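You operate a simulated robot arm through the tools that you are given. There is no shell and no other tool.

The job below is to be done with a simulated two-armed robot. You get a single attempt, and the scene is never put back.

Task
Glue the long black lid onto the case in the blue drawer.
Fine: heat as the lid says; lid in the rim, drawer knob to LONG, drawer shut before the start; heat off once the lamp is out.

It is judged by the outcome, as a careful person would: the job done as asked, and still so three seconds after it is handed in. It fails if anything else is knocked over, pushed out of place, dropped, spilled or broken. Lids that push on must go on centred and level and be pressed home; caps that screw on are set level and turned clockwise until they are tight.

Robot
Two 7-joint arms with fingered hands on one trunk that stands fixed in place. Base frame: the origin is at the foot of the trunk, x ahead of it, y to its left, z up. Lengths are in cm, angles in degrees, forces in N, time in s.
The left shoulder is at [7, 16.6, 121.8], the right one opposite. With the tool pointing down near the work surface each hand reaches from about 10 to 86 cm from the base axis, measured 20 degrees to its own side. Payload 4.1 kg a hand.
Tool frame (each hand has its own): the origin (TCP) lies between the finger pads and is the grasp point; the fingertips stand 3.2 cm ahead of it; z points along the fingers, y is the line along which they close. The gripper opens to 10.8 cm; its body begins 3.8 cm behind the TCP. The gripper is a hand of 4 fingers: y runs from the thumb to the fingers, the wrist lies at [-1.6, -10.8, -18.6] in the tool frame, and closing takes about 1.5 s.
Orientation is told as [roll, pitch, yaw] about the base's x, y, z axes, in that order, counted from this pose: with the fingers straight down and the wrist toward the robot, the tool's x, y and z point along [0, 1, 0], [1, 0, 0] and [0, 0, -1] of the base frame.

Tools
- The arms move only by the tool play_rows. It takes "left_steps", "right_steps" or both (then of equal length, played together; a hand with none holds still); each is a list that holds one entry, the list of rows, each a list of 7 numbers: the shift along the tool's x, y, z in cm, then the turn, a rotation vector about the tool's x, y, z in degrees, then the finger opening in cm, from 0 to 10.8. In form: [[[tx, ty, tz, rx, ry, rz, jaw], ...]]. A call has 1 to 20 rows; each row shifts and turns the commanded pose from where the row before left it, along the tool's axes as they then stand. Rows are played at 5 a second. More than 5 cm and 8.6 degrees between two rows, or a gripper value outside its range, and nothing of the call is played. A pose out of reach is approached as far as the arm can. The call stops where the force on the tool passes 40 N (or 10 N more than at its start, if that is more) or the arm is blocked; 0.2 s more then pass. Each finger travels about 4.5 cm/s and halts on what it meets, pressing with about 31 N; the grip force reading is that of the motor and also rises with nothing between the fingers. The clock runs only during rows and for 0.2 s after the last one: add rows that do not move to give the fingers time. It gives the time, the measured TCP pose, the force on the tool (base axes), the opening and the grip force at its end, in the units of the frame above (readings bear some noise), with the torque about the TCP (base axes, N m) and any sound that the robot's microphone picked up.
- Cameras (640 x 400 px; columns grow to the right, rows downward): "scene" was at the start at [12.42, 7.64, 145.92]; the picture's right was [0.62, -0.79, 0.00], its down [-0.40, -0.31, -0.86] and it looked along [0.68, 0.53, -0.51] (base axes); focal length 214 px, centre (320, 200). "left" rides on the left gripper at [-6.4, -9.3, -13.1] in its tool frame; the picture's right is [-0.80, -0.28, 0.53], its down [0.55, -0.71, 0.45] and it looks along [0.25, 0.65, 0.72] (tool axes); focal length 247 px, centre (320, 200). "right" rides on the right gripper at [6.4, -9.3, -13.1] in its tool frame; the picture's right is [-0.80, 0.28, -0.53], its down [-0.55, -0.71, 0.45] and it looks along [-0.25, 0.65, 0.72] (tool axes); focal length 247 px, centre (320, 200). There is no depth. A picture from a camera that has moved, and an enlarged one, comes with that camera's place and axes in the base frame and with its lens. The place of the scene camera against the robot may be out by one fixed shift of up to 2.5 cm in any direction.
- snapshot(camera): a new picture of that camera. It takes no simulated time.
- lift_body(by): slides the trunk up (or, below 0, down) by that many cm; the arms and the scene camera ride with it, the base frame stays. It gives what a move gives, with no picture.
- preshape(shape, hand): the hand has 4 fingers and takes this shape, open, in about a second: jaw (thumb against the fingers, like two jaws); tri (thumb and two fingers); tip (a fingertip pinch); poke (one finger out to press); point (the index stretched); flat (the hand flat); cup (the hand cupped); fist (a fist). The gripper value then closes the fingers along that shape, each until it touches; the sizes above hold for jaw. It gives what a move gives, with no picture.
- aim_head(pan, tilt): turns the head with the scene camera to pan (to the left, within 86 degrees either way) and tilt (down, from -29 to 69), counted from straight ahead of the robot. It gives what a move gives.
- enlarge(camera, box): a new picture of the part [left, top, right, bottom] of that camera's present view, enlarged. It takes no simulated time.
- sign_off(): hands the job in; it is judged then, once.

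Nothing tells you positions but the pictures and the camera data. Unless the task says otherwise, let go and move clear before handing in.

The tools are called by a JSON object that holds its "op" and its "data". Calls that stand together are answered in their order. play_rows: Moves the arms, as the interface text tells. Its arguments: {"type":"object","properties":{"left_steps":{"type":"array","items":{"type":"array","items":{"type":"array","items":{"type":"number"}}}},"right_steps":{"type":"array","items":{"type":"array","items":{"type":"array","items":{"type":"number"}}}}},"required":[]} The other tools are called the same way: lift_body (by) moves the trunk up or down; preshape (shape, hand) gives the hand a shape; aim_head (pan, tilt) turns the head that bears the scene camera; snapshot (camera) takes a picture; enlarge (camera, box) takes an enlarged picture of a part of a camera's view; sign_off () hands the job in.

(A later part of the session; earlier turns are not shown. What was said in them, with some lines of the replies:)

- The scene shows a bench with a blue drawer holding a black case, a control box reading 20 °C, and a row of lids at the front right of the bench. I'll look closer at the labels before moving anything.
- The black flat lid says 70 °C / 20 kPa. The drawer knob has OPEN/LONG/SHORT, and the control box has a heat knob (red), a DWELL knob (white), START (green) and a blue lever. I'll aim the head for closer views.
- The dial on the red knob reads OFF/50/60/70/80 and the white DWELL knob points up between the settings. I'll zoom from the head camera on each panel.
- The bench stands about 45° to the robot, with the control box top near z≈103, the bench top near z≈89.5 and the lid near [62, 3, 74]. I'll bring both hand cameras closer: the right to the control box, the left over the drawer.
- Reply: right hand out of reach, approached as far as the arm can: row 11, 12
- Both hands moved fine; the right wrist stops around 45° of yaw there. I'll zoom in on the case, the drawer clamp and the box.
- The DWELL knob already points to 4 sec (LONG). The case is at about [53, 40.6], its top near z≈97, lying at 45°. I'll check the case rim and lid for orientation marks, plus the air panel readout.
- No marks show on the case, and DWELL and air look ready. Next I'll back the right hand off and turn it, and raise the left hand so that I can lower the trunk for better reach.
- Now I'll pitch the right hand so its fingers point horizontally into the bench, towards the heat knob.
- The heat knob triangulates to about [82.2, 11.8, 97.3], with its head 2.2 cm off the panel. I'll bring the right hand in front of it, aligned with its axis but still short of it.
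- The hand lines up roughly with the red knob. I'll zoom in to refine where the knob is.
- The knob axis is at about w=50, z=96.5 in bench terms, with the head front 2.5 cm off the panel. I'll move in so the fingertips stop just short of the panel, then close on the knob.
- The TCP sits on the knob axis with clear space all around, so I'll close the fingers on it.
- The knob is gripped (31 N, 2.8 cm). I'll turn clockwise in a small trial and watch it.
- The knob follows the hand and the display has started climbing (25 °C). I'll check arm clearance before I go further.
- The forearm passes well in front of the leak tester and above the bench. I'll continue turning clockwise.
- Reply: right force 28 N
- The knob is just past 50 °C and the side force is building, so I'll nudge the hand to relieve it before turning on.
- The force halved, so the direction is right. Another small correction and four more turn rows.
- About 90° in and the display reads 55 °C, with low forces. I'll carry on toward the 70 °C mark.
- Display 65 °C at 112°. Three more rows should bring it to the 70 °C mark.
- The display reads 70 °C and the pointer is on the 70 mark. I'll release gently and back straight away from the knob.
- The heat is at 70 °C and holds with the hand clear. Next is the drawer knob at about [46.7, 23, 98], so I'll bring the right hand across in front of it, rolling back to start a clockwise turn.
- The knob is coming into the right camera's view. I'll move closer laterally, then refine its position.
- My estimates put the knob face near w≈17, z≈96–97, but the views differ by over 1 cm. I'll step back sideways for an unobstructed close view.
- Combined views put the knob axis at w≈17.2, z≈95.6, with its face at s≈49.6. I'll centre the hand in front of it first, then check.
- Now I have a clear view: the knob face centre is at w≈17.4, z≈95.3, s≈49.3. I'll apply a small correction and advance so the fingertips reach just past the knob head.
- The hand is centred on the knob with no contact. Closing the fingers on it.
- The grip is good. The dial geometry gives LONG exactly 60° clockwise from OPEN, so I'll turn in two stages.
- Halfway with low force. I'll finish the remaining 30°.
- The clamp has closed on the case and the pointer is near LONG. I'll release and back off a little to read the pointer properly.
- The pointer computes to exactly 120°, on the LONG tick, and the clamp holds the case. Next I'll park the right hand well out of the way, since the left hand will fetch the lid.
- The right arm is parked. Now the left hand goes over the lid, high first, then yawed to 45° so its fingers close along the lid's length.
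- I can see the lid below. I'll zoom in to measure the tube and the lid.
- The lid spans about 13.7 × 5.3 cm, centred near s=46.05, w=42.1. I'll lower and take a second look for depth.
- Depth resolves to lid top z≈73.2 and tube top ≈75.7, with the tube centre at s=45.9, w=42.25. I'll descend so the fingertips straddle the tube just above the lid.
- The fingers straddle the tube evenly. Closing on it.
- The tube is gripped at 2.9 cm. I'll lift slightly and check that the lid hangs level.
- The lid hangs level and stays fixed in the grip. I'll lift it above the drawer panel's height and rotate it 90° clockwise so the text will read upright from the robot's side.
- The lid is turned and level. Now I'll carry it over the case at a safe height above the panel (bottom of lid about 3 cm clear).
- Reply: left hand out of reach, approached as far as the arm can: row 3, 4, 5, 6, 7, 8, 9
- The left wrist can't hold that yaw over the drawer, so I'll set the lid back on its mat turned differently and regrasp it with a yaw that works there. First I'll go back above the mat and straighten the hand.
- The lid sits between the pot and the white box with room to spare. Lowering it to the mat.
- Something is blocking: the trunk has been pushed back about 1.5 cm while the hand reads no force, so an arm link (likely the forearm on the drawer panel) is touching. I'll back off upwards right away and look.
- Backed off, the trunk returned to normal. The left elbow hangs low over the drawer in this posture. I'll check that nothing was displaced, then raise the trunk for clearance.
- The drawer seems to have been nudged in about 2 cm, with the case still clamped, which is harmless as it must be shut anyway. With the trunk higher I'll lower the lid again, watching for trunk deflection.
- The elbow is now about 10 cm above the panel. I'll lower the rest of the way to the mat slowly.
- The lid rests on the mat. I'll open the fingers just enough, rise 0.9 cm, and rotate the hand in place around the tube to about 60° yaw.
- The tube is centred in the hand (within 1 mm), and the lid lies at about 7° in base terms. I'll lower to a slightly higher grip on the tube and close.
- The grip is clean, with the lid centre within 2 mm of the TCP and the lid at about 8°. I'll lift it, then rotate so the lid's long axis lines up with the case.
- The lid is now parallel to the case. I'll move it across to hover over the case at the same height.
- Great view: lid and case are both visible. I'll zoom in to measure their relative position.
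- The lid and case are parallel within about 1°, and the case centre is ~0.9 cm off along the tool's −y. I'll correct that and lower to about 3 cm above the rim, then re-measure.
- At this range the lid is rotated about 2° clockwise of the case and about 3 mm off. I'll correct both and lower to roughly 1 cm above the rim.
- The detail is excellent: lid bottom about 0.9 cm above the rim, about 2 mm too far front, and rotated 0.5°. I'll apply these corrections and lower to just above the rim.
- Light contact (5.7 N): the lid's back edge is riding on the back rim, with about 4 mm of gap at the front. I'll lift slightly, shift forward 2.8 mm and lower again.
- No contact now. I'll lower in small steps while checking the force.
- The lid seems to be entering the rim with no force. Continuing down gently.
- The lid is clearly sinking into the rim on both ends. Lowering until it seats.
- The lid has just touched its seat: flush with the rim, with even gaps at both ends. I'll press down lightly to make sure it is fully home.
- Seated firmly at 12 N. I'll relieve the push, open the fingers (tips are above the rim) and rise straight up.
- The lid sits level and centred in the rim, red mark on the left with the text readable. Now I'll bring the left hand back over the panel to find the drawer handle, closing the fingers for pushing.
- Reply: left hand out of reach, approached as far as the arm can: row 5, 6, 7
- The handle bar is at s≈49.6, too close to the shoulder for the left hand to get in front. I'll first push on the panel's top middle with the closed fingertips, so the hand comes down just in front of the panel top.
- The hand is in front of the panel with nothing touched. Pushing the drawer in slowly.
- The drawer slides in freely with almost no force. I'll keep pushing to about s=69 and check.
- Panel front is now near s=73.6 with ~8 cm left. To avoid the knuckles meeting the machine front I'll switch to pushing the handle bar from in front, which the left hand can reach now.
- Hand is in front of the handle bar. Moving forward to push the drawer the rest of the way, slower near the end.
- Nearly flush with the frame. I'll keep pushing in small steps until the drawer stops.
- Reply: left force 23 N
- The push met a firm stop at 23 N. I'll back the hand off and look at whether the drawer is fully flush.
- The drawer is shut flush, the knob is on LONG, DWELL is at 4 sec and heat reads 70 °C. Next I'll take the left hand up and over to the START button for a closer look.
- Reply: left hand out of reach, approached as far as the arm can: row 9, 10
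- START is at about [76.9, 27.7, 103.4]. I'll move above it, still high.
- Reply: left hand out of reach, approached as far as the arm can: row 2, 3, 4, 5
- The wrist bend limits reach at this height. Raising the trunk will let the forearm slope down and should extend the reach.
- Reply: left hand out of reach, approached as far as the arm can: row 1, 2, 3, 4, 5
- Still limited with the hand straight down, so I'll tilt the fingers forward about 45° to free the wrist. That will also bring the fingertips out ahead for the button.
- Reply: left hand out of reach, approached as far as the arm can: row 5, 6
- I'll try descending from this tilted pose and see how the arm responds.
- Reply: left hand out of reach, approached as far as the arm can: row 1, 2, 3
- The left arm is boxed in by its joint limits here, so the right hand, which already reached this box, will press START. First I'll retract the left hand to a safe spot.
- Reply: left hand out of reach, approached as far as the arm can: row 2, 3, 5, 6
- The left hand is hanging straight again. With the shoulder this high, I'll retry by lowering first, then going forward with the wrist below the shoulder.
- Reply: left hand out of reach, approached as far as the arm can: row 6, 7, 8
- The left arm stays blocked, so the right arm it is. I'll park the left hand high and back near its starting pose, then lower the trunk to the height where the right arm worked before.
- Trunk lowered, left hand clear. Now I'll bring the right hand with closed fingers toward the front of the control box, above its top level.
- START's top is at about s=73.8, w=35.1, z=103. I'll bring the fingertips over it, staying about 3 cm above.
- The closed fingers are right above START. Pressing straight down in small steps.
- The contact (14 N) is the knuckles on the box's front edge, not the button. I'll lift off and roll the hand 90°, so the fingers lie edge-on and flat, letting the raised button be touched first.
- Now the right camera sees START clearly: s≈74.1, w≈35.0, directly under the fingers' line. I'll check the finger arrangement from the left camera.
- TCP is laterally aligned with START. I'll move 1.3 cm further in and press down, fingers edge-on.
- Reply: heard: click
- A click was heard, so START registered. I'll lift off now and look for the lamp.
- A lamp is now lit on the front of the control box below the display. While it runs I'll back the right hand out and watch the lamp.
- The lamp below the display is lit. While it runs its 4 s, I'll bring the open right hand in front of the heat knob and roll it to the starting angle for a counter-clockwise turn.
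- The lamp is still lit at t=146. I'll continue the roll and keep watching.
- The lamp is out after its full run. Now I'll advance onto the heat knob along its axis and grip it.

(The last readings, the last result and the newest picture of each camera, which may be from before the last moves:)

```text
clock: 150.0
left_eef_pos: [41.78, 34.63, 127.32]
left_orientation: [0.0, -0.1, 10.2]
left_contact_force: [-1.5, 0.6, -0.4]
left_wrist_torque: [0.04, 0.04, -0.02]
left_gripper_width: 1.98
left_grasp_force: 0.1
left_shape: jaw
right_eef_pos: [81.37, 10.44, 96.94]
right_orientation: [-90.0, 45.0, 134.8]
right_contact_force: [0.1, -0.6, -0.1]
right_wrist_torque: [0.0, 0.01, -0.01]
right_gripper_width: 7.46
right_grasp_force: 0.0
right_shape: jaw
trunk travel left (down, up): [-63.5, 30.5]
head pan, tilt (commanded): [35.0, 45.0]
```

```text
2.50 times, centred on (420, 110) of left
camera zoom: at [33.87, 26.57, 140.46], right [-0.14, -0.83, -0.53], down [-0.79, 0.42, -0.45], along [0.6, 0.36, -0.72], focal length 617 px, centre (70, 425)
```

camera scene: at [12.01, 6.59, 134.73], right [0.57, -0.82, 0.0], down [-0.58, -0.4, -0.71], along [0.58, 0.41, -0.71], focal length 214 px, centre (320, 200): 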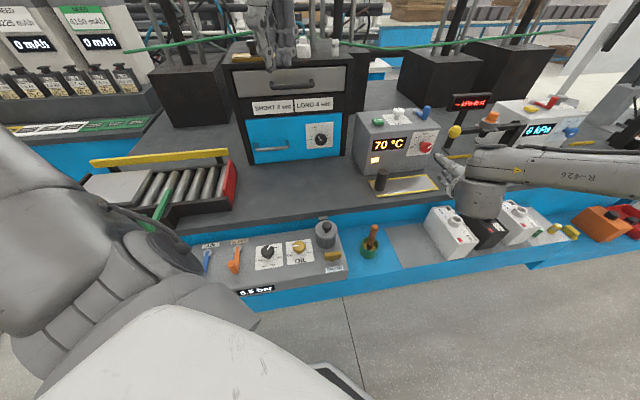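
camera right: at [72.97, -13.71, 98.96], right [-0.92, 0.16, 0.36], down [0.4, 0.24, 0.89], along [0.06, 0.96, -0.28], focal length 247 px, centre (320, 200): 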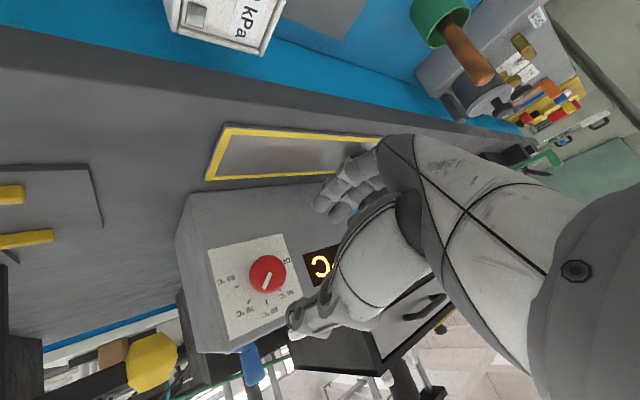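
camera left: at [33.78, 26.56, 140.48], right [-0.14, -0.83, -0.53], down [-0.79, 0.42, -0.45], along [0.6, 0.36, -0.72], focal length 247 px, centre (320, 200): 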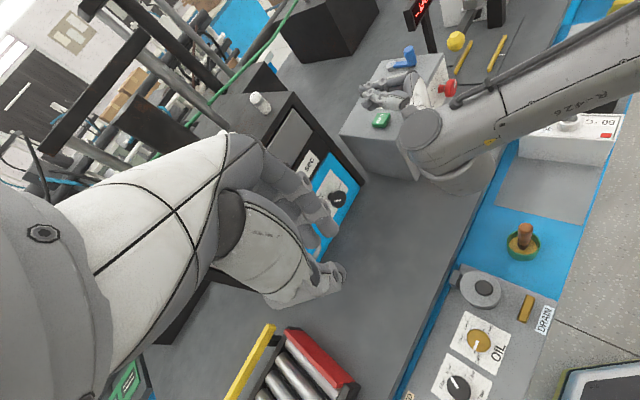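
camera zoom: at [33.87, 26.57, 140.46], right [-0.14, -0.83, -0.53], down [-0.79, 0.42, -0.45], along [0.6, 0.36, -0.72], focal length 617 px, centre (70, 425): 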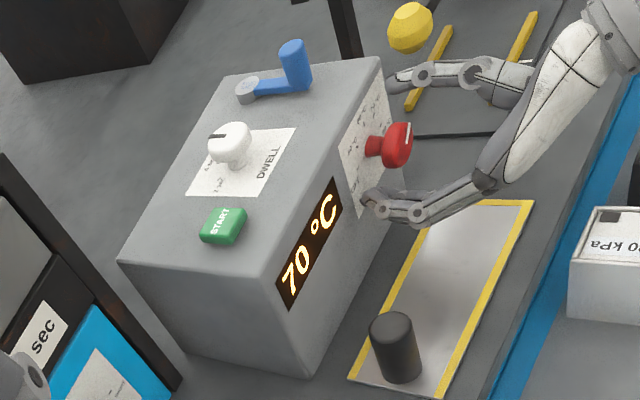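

The hand is centred on the knob. Closing and starting the counter-clockwise turn.

{"op": "play_rows", "data": {"right_steps": [[[0, 0, 0, 0, 0, 0, 5], [0, 0, 0, 0, 0, 0, 3], [0, 0, 0, 0, 0, 0, 2.5], [0, 0, 0, 0, 0, 0, 2.5], [0, 0, 0, 0, 0, 0, 2.5], [0, 0, 0, 0, 0, 0, 2.5]]]}}

{"op": "enlarge", "data": {"camera": "right", "box": [190, 180, 430, 370]}}

```text
clock: 151.4
left_eef_pos: [41.87, 34.52, 127.26]
left_orientation: [-0.1, -0.1, 10.3]
left_contact_force: [-0.3, -0.5, -0.1]
left_wrist_torque: [0.0, 0.02, -0.02]
left_gripper_width: 1.99
left_grasp_force: 0.0
left_shape: jaw
right_eef_pos: [81.27, 10.48, 96.98]
right_orientation: [-89.9, 45.0, 135.0]
right_contact_force: [-2.1, 3.0, -2.9]
right_wrist_torque: [0.0, 0.08, 0.04]
right_gripper_width: 2.62
right_grasp_force: 0.0
right_shape: jaw
trunk travel left (down, up): [-63.5, 30.5]
head pan, tilt (commanded): [35.0, 45.0]
```

```text
2.11 times, centred on (310, 275) of right
camera zoom: at [79.84, -6.62, 98.98], right [-0.92, 0.17, 0.36], down [0.4, 0.24, 0.89], along [0.06, 0.96, -0.28], focal length 520 px, centre (341, 42)
```

zoom: 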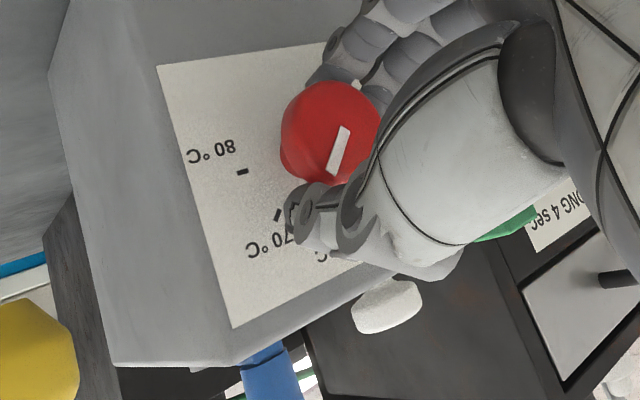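

It needs a firmer grip, so I'll close further and then check the force.

{"op": "play_rows", "data": {"right_steps": [[[0, 0, 0, 0, 0, 0, 1.5], [0, 0, 0, 0, 0, 0, 1], [0, 0, 0, 0, 0, 0, 1], [0, 0, 0, 0, 0, 0, 1]]]}}

```text
clock: 152.4
left_eef_pos: [41.83, 34.55, 127.16]
left_orientation: [0.0, -0.1, 10.2]
left_contact_force: [-0.4, -0.2, -0.7]
left_wrist_torque: [-0.01, 0.04, 0.0]
left_gripper_width: 1.96
left_grasp_force: 0.0
left_shape: jaw
right_eef_pos: [81.42, 10.63, 96.93]
right_orientation: [-90.0, 45.0, 134.9]
right_contact_force: [10.5, 9.3, 6.0]
right_wrist_torque: [0.13, -0.14, -0.18]
right_gripper_width: 2.6
right_grasp_force: 31.1
right_shape: jaw
trunk travel left (down, up): [-63.5, 30.5]
head pan, tilt (commanded): [35.0, 45.0]
```

Gripped at 31 N. Turning counter-clockwise now, a few rows at a time.

{"op": "play_rows", "data": {"right_steps": [[[0, 0, 0.15, 0, 0, -7.5, 1], [0, 0, 0, 0, 0, -7.5, 1], [0, 0, 0, 0, 0, -7.5, 1], [0, 0, 0, 0, 0, -7.5, 1], [0, 0, 0, 0, 0, 0, 1]]]}}

{"op": "enlarge", "data": {"camera": "left", "box": [340, 30, 500, 190]}}

{"op": "enlarge", "data": {"camera": "right", "box": [190, 180, 430, 370]}}

```text
clock: 153.6
left_eef_pos: [41.71, 34.57, 127.26]
left_orientation: [-0.1, 0.0, 10.2]
left_contact_force: [-0.2, -0.2, 0.2]
left_wrist_torque: [-0.02, -0.01, -0.02]
left_gripper_width: 2.0
left_grasp_force: 0.0
left_shape: jaw
right_eef_pos: [81.29, 10.59, 96.88]
right_orientation: [-89.9, 75.2, 135.0]
right_contact_force: [2.8, 10.9, 8.5]
right_wrist_torque: [0.23, -0.15, 0.05]
right_gripper_width: 2.55
right_grasp_force: 31.1
right_shape: jaw
trunk travel left (down, up): [-63.5, 30.5]
head pan, tilt (commanded): [35.0, 45.0]
```

```text
2.50 times, centred on (420, 110) of left
camera zoom: at [33.78, 26.75, 140.44], right [-0.14, -0.84, -0.53], down [-0.79, 0.41, -0.45], along [0.6, 0.36, -0.72], focal length 617 px, centre (70, 425)
```

zoom: 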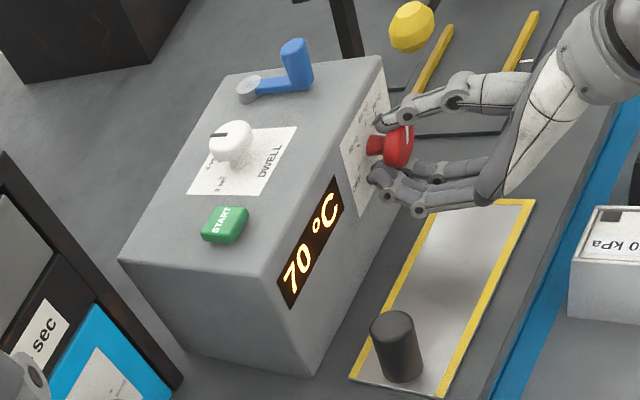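

```text
2.11 times, centred on (310, 275) of right
camera zoom: at [78.07, -4.59, 104.27], right [-0.97, 0.22, -0.07], down [0.07, 0.56, 0.82], along [0.22, 0.8, -0.56], focal length 520 px, centre (341, 42)
```

zoom: 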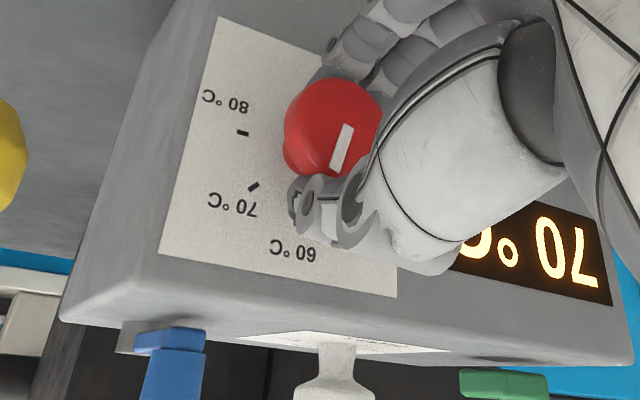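

The knob turns with the hand. Continuing the turn toward OFF.

{"op": "play_rows", "data": {"right_steps": [[[0, 0, 0, 0, 0, -7.5, 1], [0, 0, 0, 0, 0, -7.5, 1], [0, 0, 0, 0, 0, -7.5, 1], [0, 0, 0, 0, 0, -7.5, 1], [0, 0, 0, 0, 0, -7.5, 1], [0, 0, 0, 0, 0, 0, 1]]]}}

{"op": "enlarge", "data": {"camera": "right", "box": [190, 180, 430, 370]}}

{"op": "enlarge", "data": {"camera": "left", "box": [340, 30, 500, 190]}}

```text
clock: 155.0
left_eef_pos: [41.75, 34.94, 127.24]
left_orientation: [-0.1, -0.1, 10.2]
left_contact_force: [0.4, 0.2, -0.5]
left_wrist_torque: [0.0, -0.01, -0.04]
left_gripper_width: 1.98
left_grasp_force: 0.1
left_shape: jaw
right_eef_pos: [81.2, 10.91, 96.81]
right_orientation: [89.6, 67.4, -45.3]
right_contact_force: [-4.9, 17.2, -2.5]
right_wrist_torque: [0.1, 0.01, 0.3]
right_gripper_width: 2.59
right_grasp_force: 31.3
right_shape: jaw
trunk travel left (down, up): [-63.5, 30.5]
head pan, tilt (commanded): [35.0, 45.0]
```

```text
2.11 times, centred on (310, 275) of right
camera zoom: at [73.63, -0.04, 107.91], right [-0.82, 0.07, -0.57], down [-0.23, 0.87, 0.44], along [0.52, 0.49, -0.7], focal length 520 px, centre (341, 42)
```

zoom: 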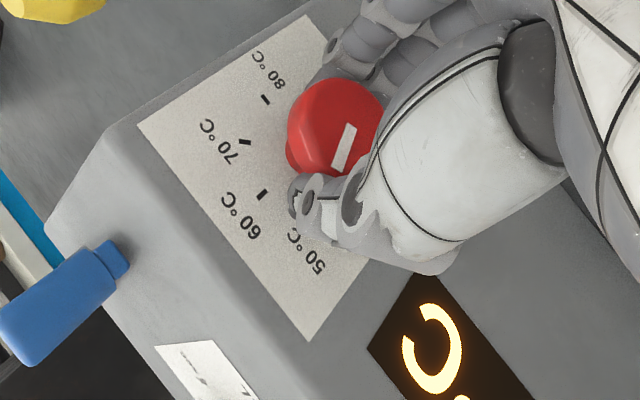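

```text
2.50 times, centred on (420, 110) of left
camera zoom: at [33.8, 26.92, 140.39], right [-0.14, -0.84, -0.53], down [-0.79, 0.41, -0.45], along [0.6, 0.36, -0.72], focal length 617 px, centre (70, 425)
```

zoom: 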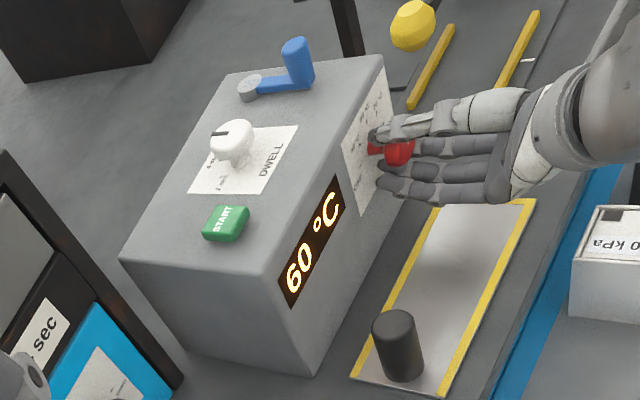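

The display is falling (60 °C). Side force is building again, so I'll nudge 3 mm left and continue.

{"op": "play_rows", "data": {"right_steps": [[[-0.28, -0.12, 0, 0, 0, -7.5, 1], [0, 0, 0, 0, 0, -7.5, 1], [0, 0, 0, 0, 0, -7.5, 1], [0, 0, 0, 0, 0, -7.5, 1], [0, 0, 0, 0, 0, 0, 1]]]}}

{"op": "enlarge", "data": {"camera": "right", "box": [190, 180, 430, 370]}}

{"op": "snapshot", "data": {"camera": "scene"}}

```text
clock: 156.2
left_eef_pos: [41.9, 34.78, 127.15]
left_orientation: [-0.1, 0.0, 10.2]
left_contact_force: [-0.2, 0.0, -0.5]
left_wrist_torque: [-0.03, 0.01, 0.05]
left_gripper_width: 1.98
left_grasp_force: 0.0
left_shape: jaw
right_eef_pos: [81.12, 11.0, 96.66]
right_orientation: [89.8, 37.5, -45.2]
right_contact_force: [-5.7, 12.8, -11.3]
right_wrist_torque: [0.0, 0.09, 0.35]
right_gripper_width: 2.65
right_grasp_force: 30.6
right_shape: jaw
trunk travel left (down, up): [-63.5, 30.5]
head pan, tilt (commanded): [35.0, 45.0]
```

```text
2.11 times, centred on (310, 275) of right
camera zoom: at [69.47, 4.23, 107.5], right [-0.56, -0.19, -0.8], down [-0.31, 0.95, -0.01], along [0.76, 0.25, -0.59], focal length 520 px, centre (341, 42)
```

zoom: 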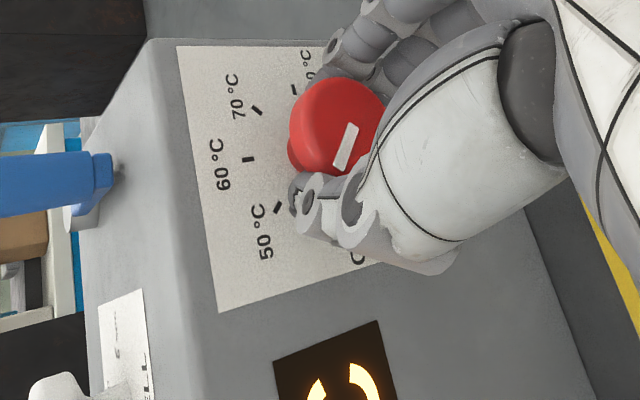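

```text
taken
camera scene: at [12.08, 6.97, 134.69], right [0.57, -0.82, 0.0], down [-0.58, -0.41, -0.71], along [0.58, 0.4, -0.71], focal length 214 px, centre (320, 200)
```

scene: 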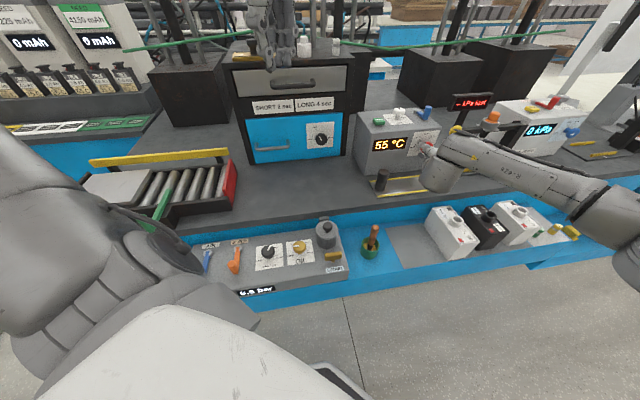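

{"op": "play_rows", "data": {"right_steps": [[[-0.31, -0.08, 0, 0, 0, -7.5, 1], [0, 0, 0, 0, 0, -7.5, 1], [0, 0, 0, 0, 0, -7.5, 1], [0, 0, 0, 0, 0, 0, 1]]]}}

{"op": "enlarge", "data": {"camera": "right", "box": [190, 180, 430, 370]}}

```text
clock: 157.2
left_eef_pos: [42.01, 34.64, 127.16]
left_orientation: [-0.1, 0.0, 10.2]
left_contact_force: [0.1, -0.2, -0.4]
left_wrist_torque: [-0.01, 0.0, 0.01]
left_gripper_width: 1.96
left_grasp_force: 0.1
left_shape: jaw
right_eef_pos: [81.14, 11.13, 96.47]
right_orientation: [89.9, 15.0, -45.0]
right_contact_force: [4.2, 7.9, -9.1]
right_wrist_torque: [-0.02, 0.14, 0.14]
right_gripper_width: 2.62
right_grasp_force: 30.9
right_shape: jaw
trunk travel left (down, up): [-63.5, 30.5]
head pan, tilt (commanded): [35.0, 45.0]
```

```text
2.11 times, centred on (310, 275) of right
camera zoom: at [66.69, 7.02, 105.2], right [-0.33, -0.43, -0.84], down [-0.26, 0.9, -0.35], along [0.91, 0.11, -0.41], focal length 520 px, centre (341, 42)
```

zoom: 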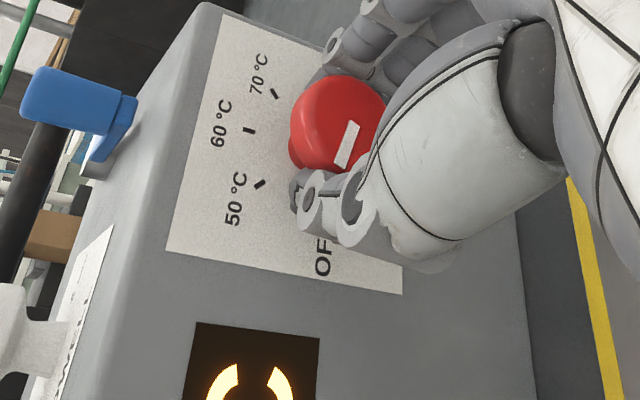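

{"op": "play_rows", "data": {"right_steps": [[[-0.15, 0, 0, 0, 0, -7.5, 1], [0, 0, 0, 0, 0, -7.5, 1], [0, 0, 0, 0, 0, 0, 1], [0, 0, 0, 0, 0, 0, 1]]]}}

{"op": "enlarge", "data": {"camera": "right", "box": [190, 180, 430, 370]}}

{"op": "enlarge", "data": {"camera": "scene", "box": [340, 90, 480, 200]}}

{"op": "enlarge", "data": {"camera": "left", "box": [340, 30, 500, 190]}}

```text
clock: 158.2
left_eef_pos: [42.04, 34.67, 127.06]
left_orientation: [0.0, 0.1, 10.1]
left_contact_force: [-0.3, -0.5, 0.1]
left_wrist_torque: [0.01, 0.02, 0.01]
left_gripper_width: 2.01
left_grasp_force: 0.1
left_shape: jaw
right_eef_pos: [81.11, 11.15, 96.3]
right_orientation: [89.9, 0.0, -45.0]
right_contact_force: [6.8, 7.0, -6.6]
right_wrist_torque: [-0.05, 0.07, 0.03]
right_gripper_width: 2.58
right_grasp_force: 31.2
right_shape: jaw
trunk travel left (down, up): [-63.5, 30.5]
head pan, tilt (commanded): [35.0, 45.0]
```

```text
2.11 times, centred on (310, 275) of right
camera zoom: at [65.29, 8.43, 102.88], right [-0.18, -0.58, -0.8], down [-0.18, 0.81, -0.55], along [0.97, 0.05, -0.25], focal length 520 px, centre (341, 42)
```

zoom: 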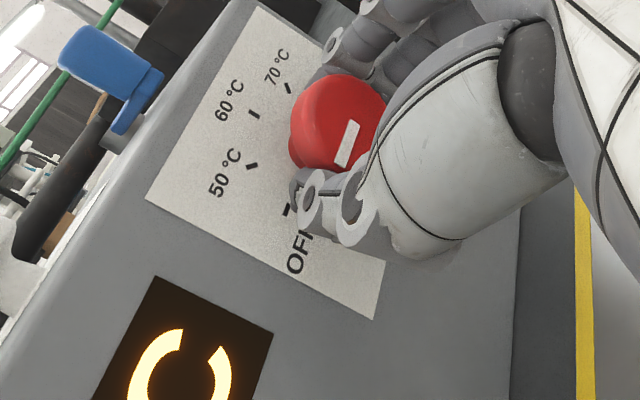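

```text
3.64 times, centred on (410, 145) of scene
camera zoom: at [12.25, 6.85, 134.69], right [0.57, -0.82, 0.0], down [-0.58, -0.41, -0.71], along [0.58, 0.4, -0.71], focal length 780 px, centre (-7, 400)
```

zoom: 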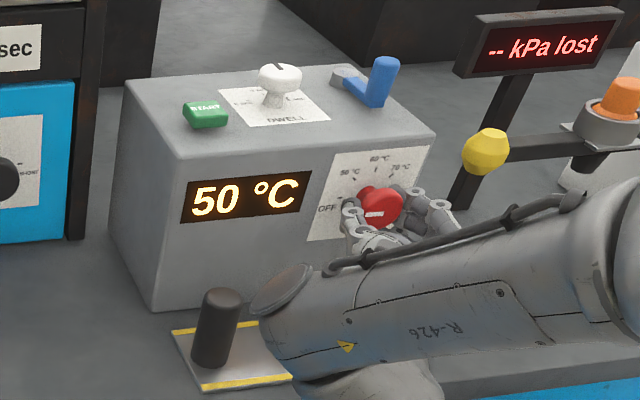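

```text
2.50 times, centred on (420, 110) of left
camera zoom: at [34.14, 26.74, 140.35], right [-0.14, -0.84, -0.53], down [-0.79, 0.42, -0.45], along [0.59, 0.36, -0.72], focal length 617 px, centre (70, 425)
```

zoom: 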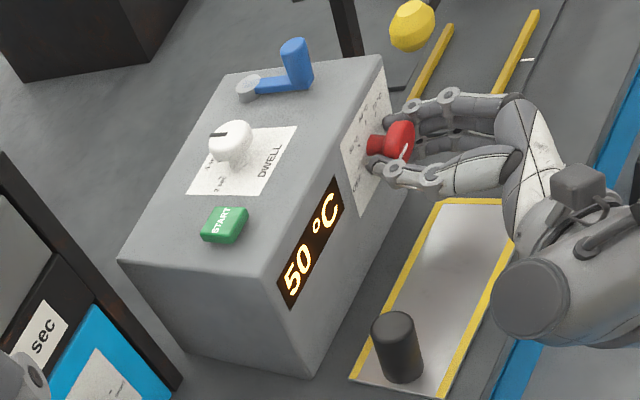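

The pointer is back by OFF and the display is cooling (50 °C). I'll release, back off, and read the pointer precisely.

{"op": "play_rows", "data": {"right_steps": [[[0, 0, 0, 0, 0, 0, 3.5], [0, 0, 0, 0, 0, 0, 5.5], [0, 0, 0, 0, 0, 0, 7.5], [0, 0, 0, 0, 0, 0, 7.5], [0, 0, -2, 0, 0, 0, 7.5], [0, 0, -3, 0, 0, 0, 7.5], [0, 0, -3, 0, 0, 0, 7.5], [0, 0, -2, 0, 0, 0, 7.5], [0, 0, 0, 0, 0, 0, 7.5]]]}}

{"op": "enlarge", "data": {"camera": "right", "box": [190, 220, 350, 370]}}

{"op": "enlarge", "data": {"camera": "scene", "box": [340, 90, 480, 200]}}

```text
clock: 160.2
left_eef_pos: [41.86, 34.64, 127.24]
left_orientation: [0.0, -0.1, 10.2]
left_contact_force: [0.9, 0.4, 0.0]
left_wrist_torque: [0.03, -0.01, 0.0]
left_gripper_width: 1.98
left_grasp_force: 0.1
left_shape: jaw
right_eef_pos: [73.83, 4.05, 96.52]
right_orientation: [90.0, 0.0, -45.0]
right_contact_force: [0.8, -0.2, -0.2]
right_wrist_torque: [0.01, 0.02, 0.03]
right_gripper_width: 7.46
right_grasp_force: 0.1
right_shape: jaw
trunk travel left (down, up): [-63.5, 30.5]
head pan, tilt (commanded): [35.0, 45.0]
```

```text
2.67 times, centred on (270, 295) of right
camera zoom: at [58.04, 1.32, 103.01], right [-0.18, -0.58, -0.8], down [-0.18, 0.82, -0.55], along [0.97, 0.05, -0.25], focal length 659 px, centre (453, -53)
```

zoom: 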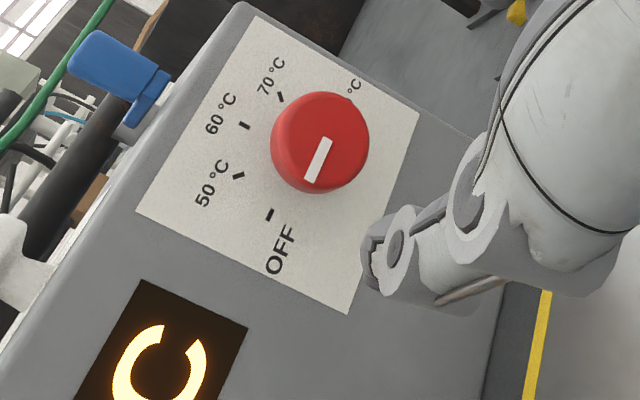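

```text
3.64 times, centred on (410, 145) of scene
camera zoom: at [12.01, 6.72, 134.72], right [0.57, -0.82, 0.0], down [-0.58, -0.41, -0.71], along [0.58, 0.41, -0.71], focal length 780 px, centre (-7, 400)
```

zoom: 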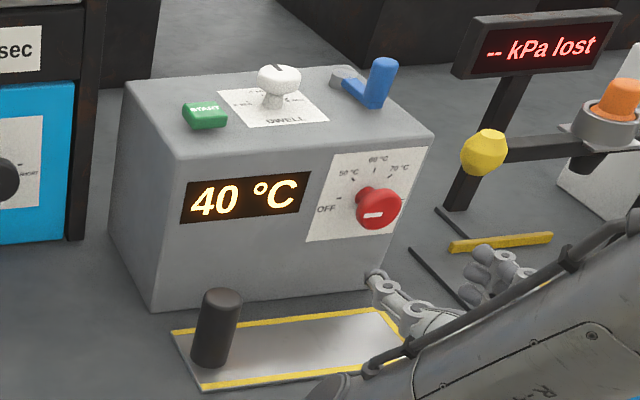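

The pointer matches its original OFF position exactly and the display is dropping (40 °C). I'll move both hands well clear and do a final check.

{"op": "play_rows", "data": {"right_steps": [[[1, 0, -4, 0, 0, 0, 7.5], [2, 0, -4, 0, 0, 0, 7.5], [2, 0, -4, 0, 0, 0, 7.5], [2, 1, -4, 0, 0, 0, 7.5], [2, 2, -3.5, 0, 0, 0, 7.5], [2, 2, -3.5, 0, 0, 0, 7.5], [0, 2, -3.5, 0, 0, 0, 7.5], [0, 2, -3.5, 0, 0, 0, 7.5], [0, 0, 0, 0, 0, 0, 7.5], [0, 0, 0, 0, 0, 0, 7.5]]]}}

{"op": "snapshot", "data": {"camera": "scene"}}

{"op": "enlarge", "data": {"camera": "scene", "box": [230, 60, 480, 220]}}

{"op": "enlarge", "data": {"camera": "scene", "box": [330, 180, 640, 280]}}

{"op": "snapshot", "data": {"camera": "left"}}

```text
clock: 162.4
left_eef_pos: [41.77, 34.57, 127.33]
left_orientation: [0.0, -0.1, 10.2]
left_contact_force: [0.1, 0.3, 0.3]
left_wrist_torque: [-0.02, 0.02, -0.01]
left_gripper_width: 2.0
left_grasp_force: 0.1
left_shape: jaw
right_eef_pos: [54.59, -12.28, 108.46]
right_orientation: [89.9, 0.0, -45.5]
right_contact_force: [0.8, 0.3, 0.7]
right_wrist_torque: [0.0, 0.0, 0.01]
right_gripper_width: 7.45
right_grasp_force: 0.1
right_shape: jaw
right hand out of reach, approached as far as the arm can: row 5, 6, 7, 8
trunk travel left (down, up): [-63.5, 30.5]
head pan, tilt (commanded): [35.0, 45.0]
```

```text
taken
camera scene: at [11.99, 6.7, 134.72], right [0.57, -0.82, 0.0], down [-0.58, -0.41, -0.71], along [0.58, 0.41, -0.71], focal length 214 px, centre (320, 200)
```

scene: 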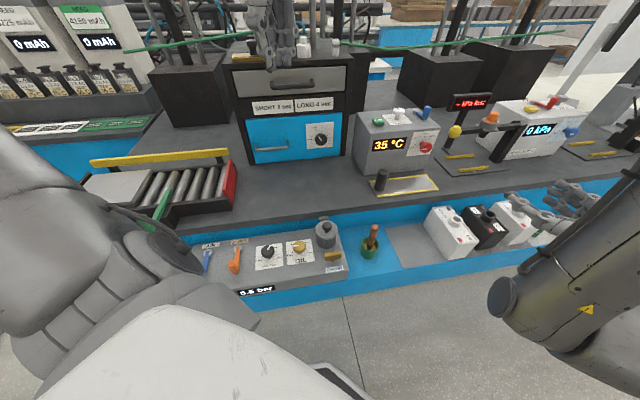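

```text
2.50 times, centred on (355, 140) of scene
camera zoom: at [11.99, 6.7, 134.72], right [0.57, -0.82, 0.0], down [-0.58, -0.41, -0.71], along [0.58, 0.41, -0.71], focal length 536 px, centre (232, 350)
```

zoom: 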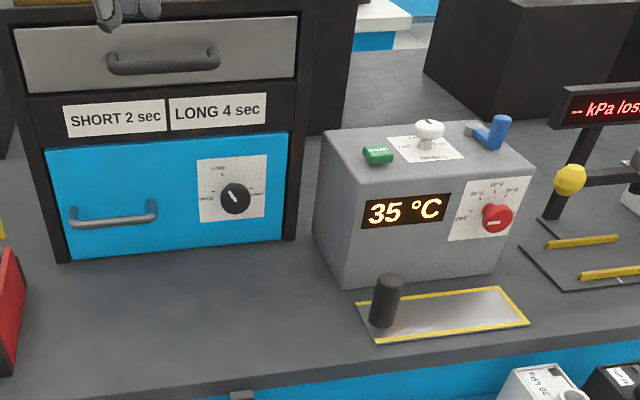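

```text
2.06 times, centred on (485, 230) of scene
camera zoom: at [11.99, 6.7, 134.72], right [0.57, -0.82, 0.0], down [-0.58, -0.41, -0.71], along [0.58, 0.41, -0.71], focal length 443 px, centre (-21, 138)
```

zoom: 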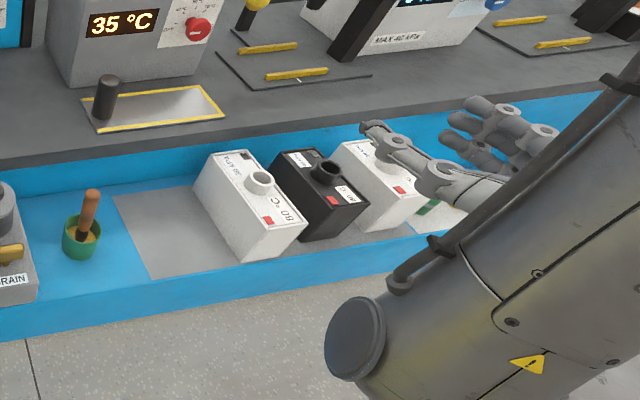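

```text
taken
camera left: at [33.86, 26.57, 140.46], right [-0.14, -0.83, -0.53], down [-0.79, 0.42, -0.45], along [0.6, 0.36, -0.72], focal length 247 px, centre (320, 200)
```

left: 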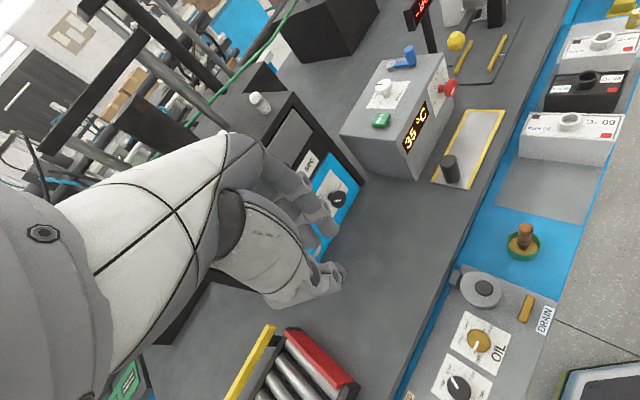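

Everything is in place and the temperature keeps falling (35 °C). The lamp stayed on a bit over 5 s, so before handing in I want to double-check the DWELL pointer.

{"op": "enlarge", "data": {"camera": "left", "box": [355, 60, 425, 115]}}

{"op": "enlarge", "data": {"camera": "scene", "box": [370, 95, 430, 140]}}

{"op": "enlarge", "data": {"camera": "scene", "box": [300, 115, 345, 155]}}

```text
7.27 times, centred on (390, 88) of left
camera zoom: at [33.86, 26.57, 140.46], right [-0.14, -0.83, -0.53], down [-0.79, 0.42, -0.45], along [0.6, 0.36, -0.72], focal length 1796 px, centre (-189, 1018)
```

zoom: 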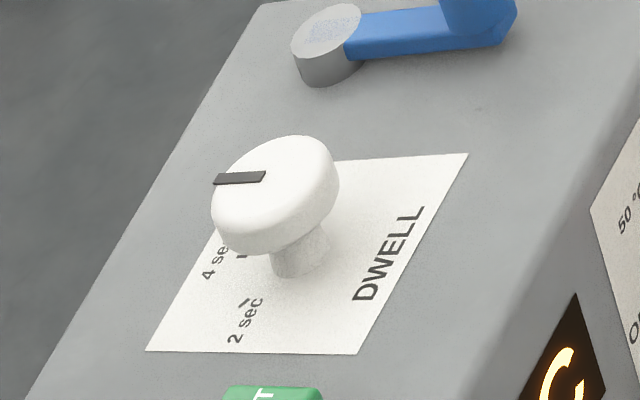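

```text
8.89 times, centred on (400, 118) of scene
camera zoom: at [11.99, 6.7, 134.72], right [0.57, -0.82, 0.0], down [-0.58, -0.41, -0.71], along [0.58, 0.41, -0.71], focal length 1906 px, centre (-391, 933)
```

zoom: 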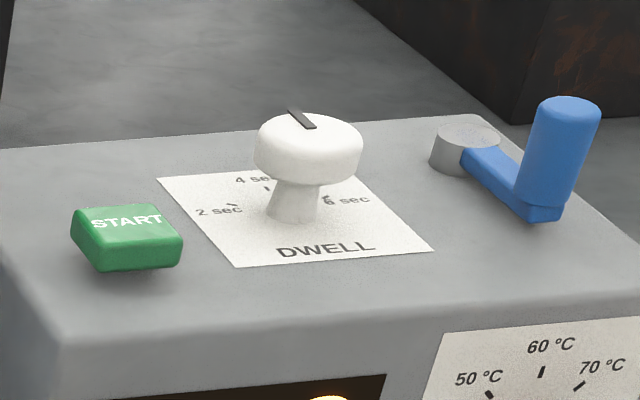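

```text
10.00 times, centred on (322, 135) of scene
camera zoom: at [11.99, 6.7, 134.72], right [0.57, -0.82, 0.0], down [-0.58, -0.41, -0.71], along [0.58, 0.41, -0.71], focal length 2145 px, centre (295, 850)
```

zoom: 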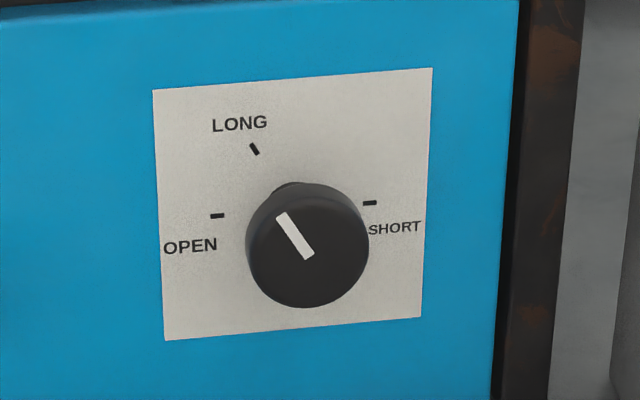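

The job looks complete, so I'm handing it in:
- **Settings:** DWELL points at 4 sec and the drawer knob is on LONG.
- **Drawer and lid:** The drawer is shut, with the lid seated in the case rim.
- **Cycle and heat:** The lamp has gone out, the heat knob is at OFF and the display is cooling.
- **Surroundings:** Both hands are clear and nothing else has moved.

{"op": "sign_off", "data": {}}

```text
The job is handed in.
```

The long black lid is seated in the rim of the case in the blue drawer, and the gluing cycle has run. I did not reopen the drawer, so I have not seen the bond itself.

- **Heat:** the knob was turned to 70 °C, as the lid says, and the display read 70 °C before the start.
- **Lid:** it went in level and centred, and was pressed home at about 12 N. The case shows no mark for which end goes where, so I put the red mark on the left, which makes the text read upright from the robot's side.
- **Drawer:** the knob is on LONG and the drawer was pushed fully shut before the start.
- **Cycle:** DWELL was already at 4 sec, matching LONG. The lamp came on at START and went out about 5½ to 7½ s later.
- **After:** once the lamp was out I turned the heat back to OFF; the display had fallen to 35 °C at the last look.

While I was setting the lid down to regrip it, the left arm appears to have bumped the open drawer and pushed it in about 1–2 cm. The case stayed clamped, and no other objects looked moved at the end. On the first try at START, the right hand's knuckles also rested briefly on the control box's front edge at about 14 N.
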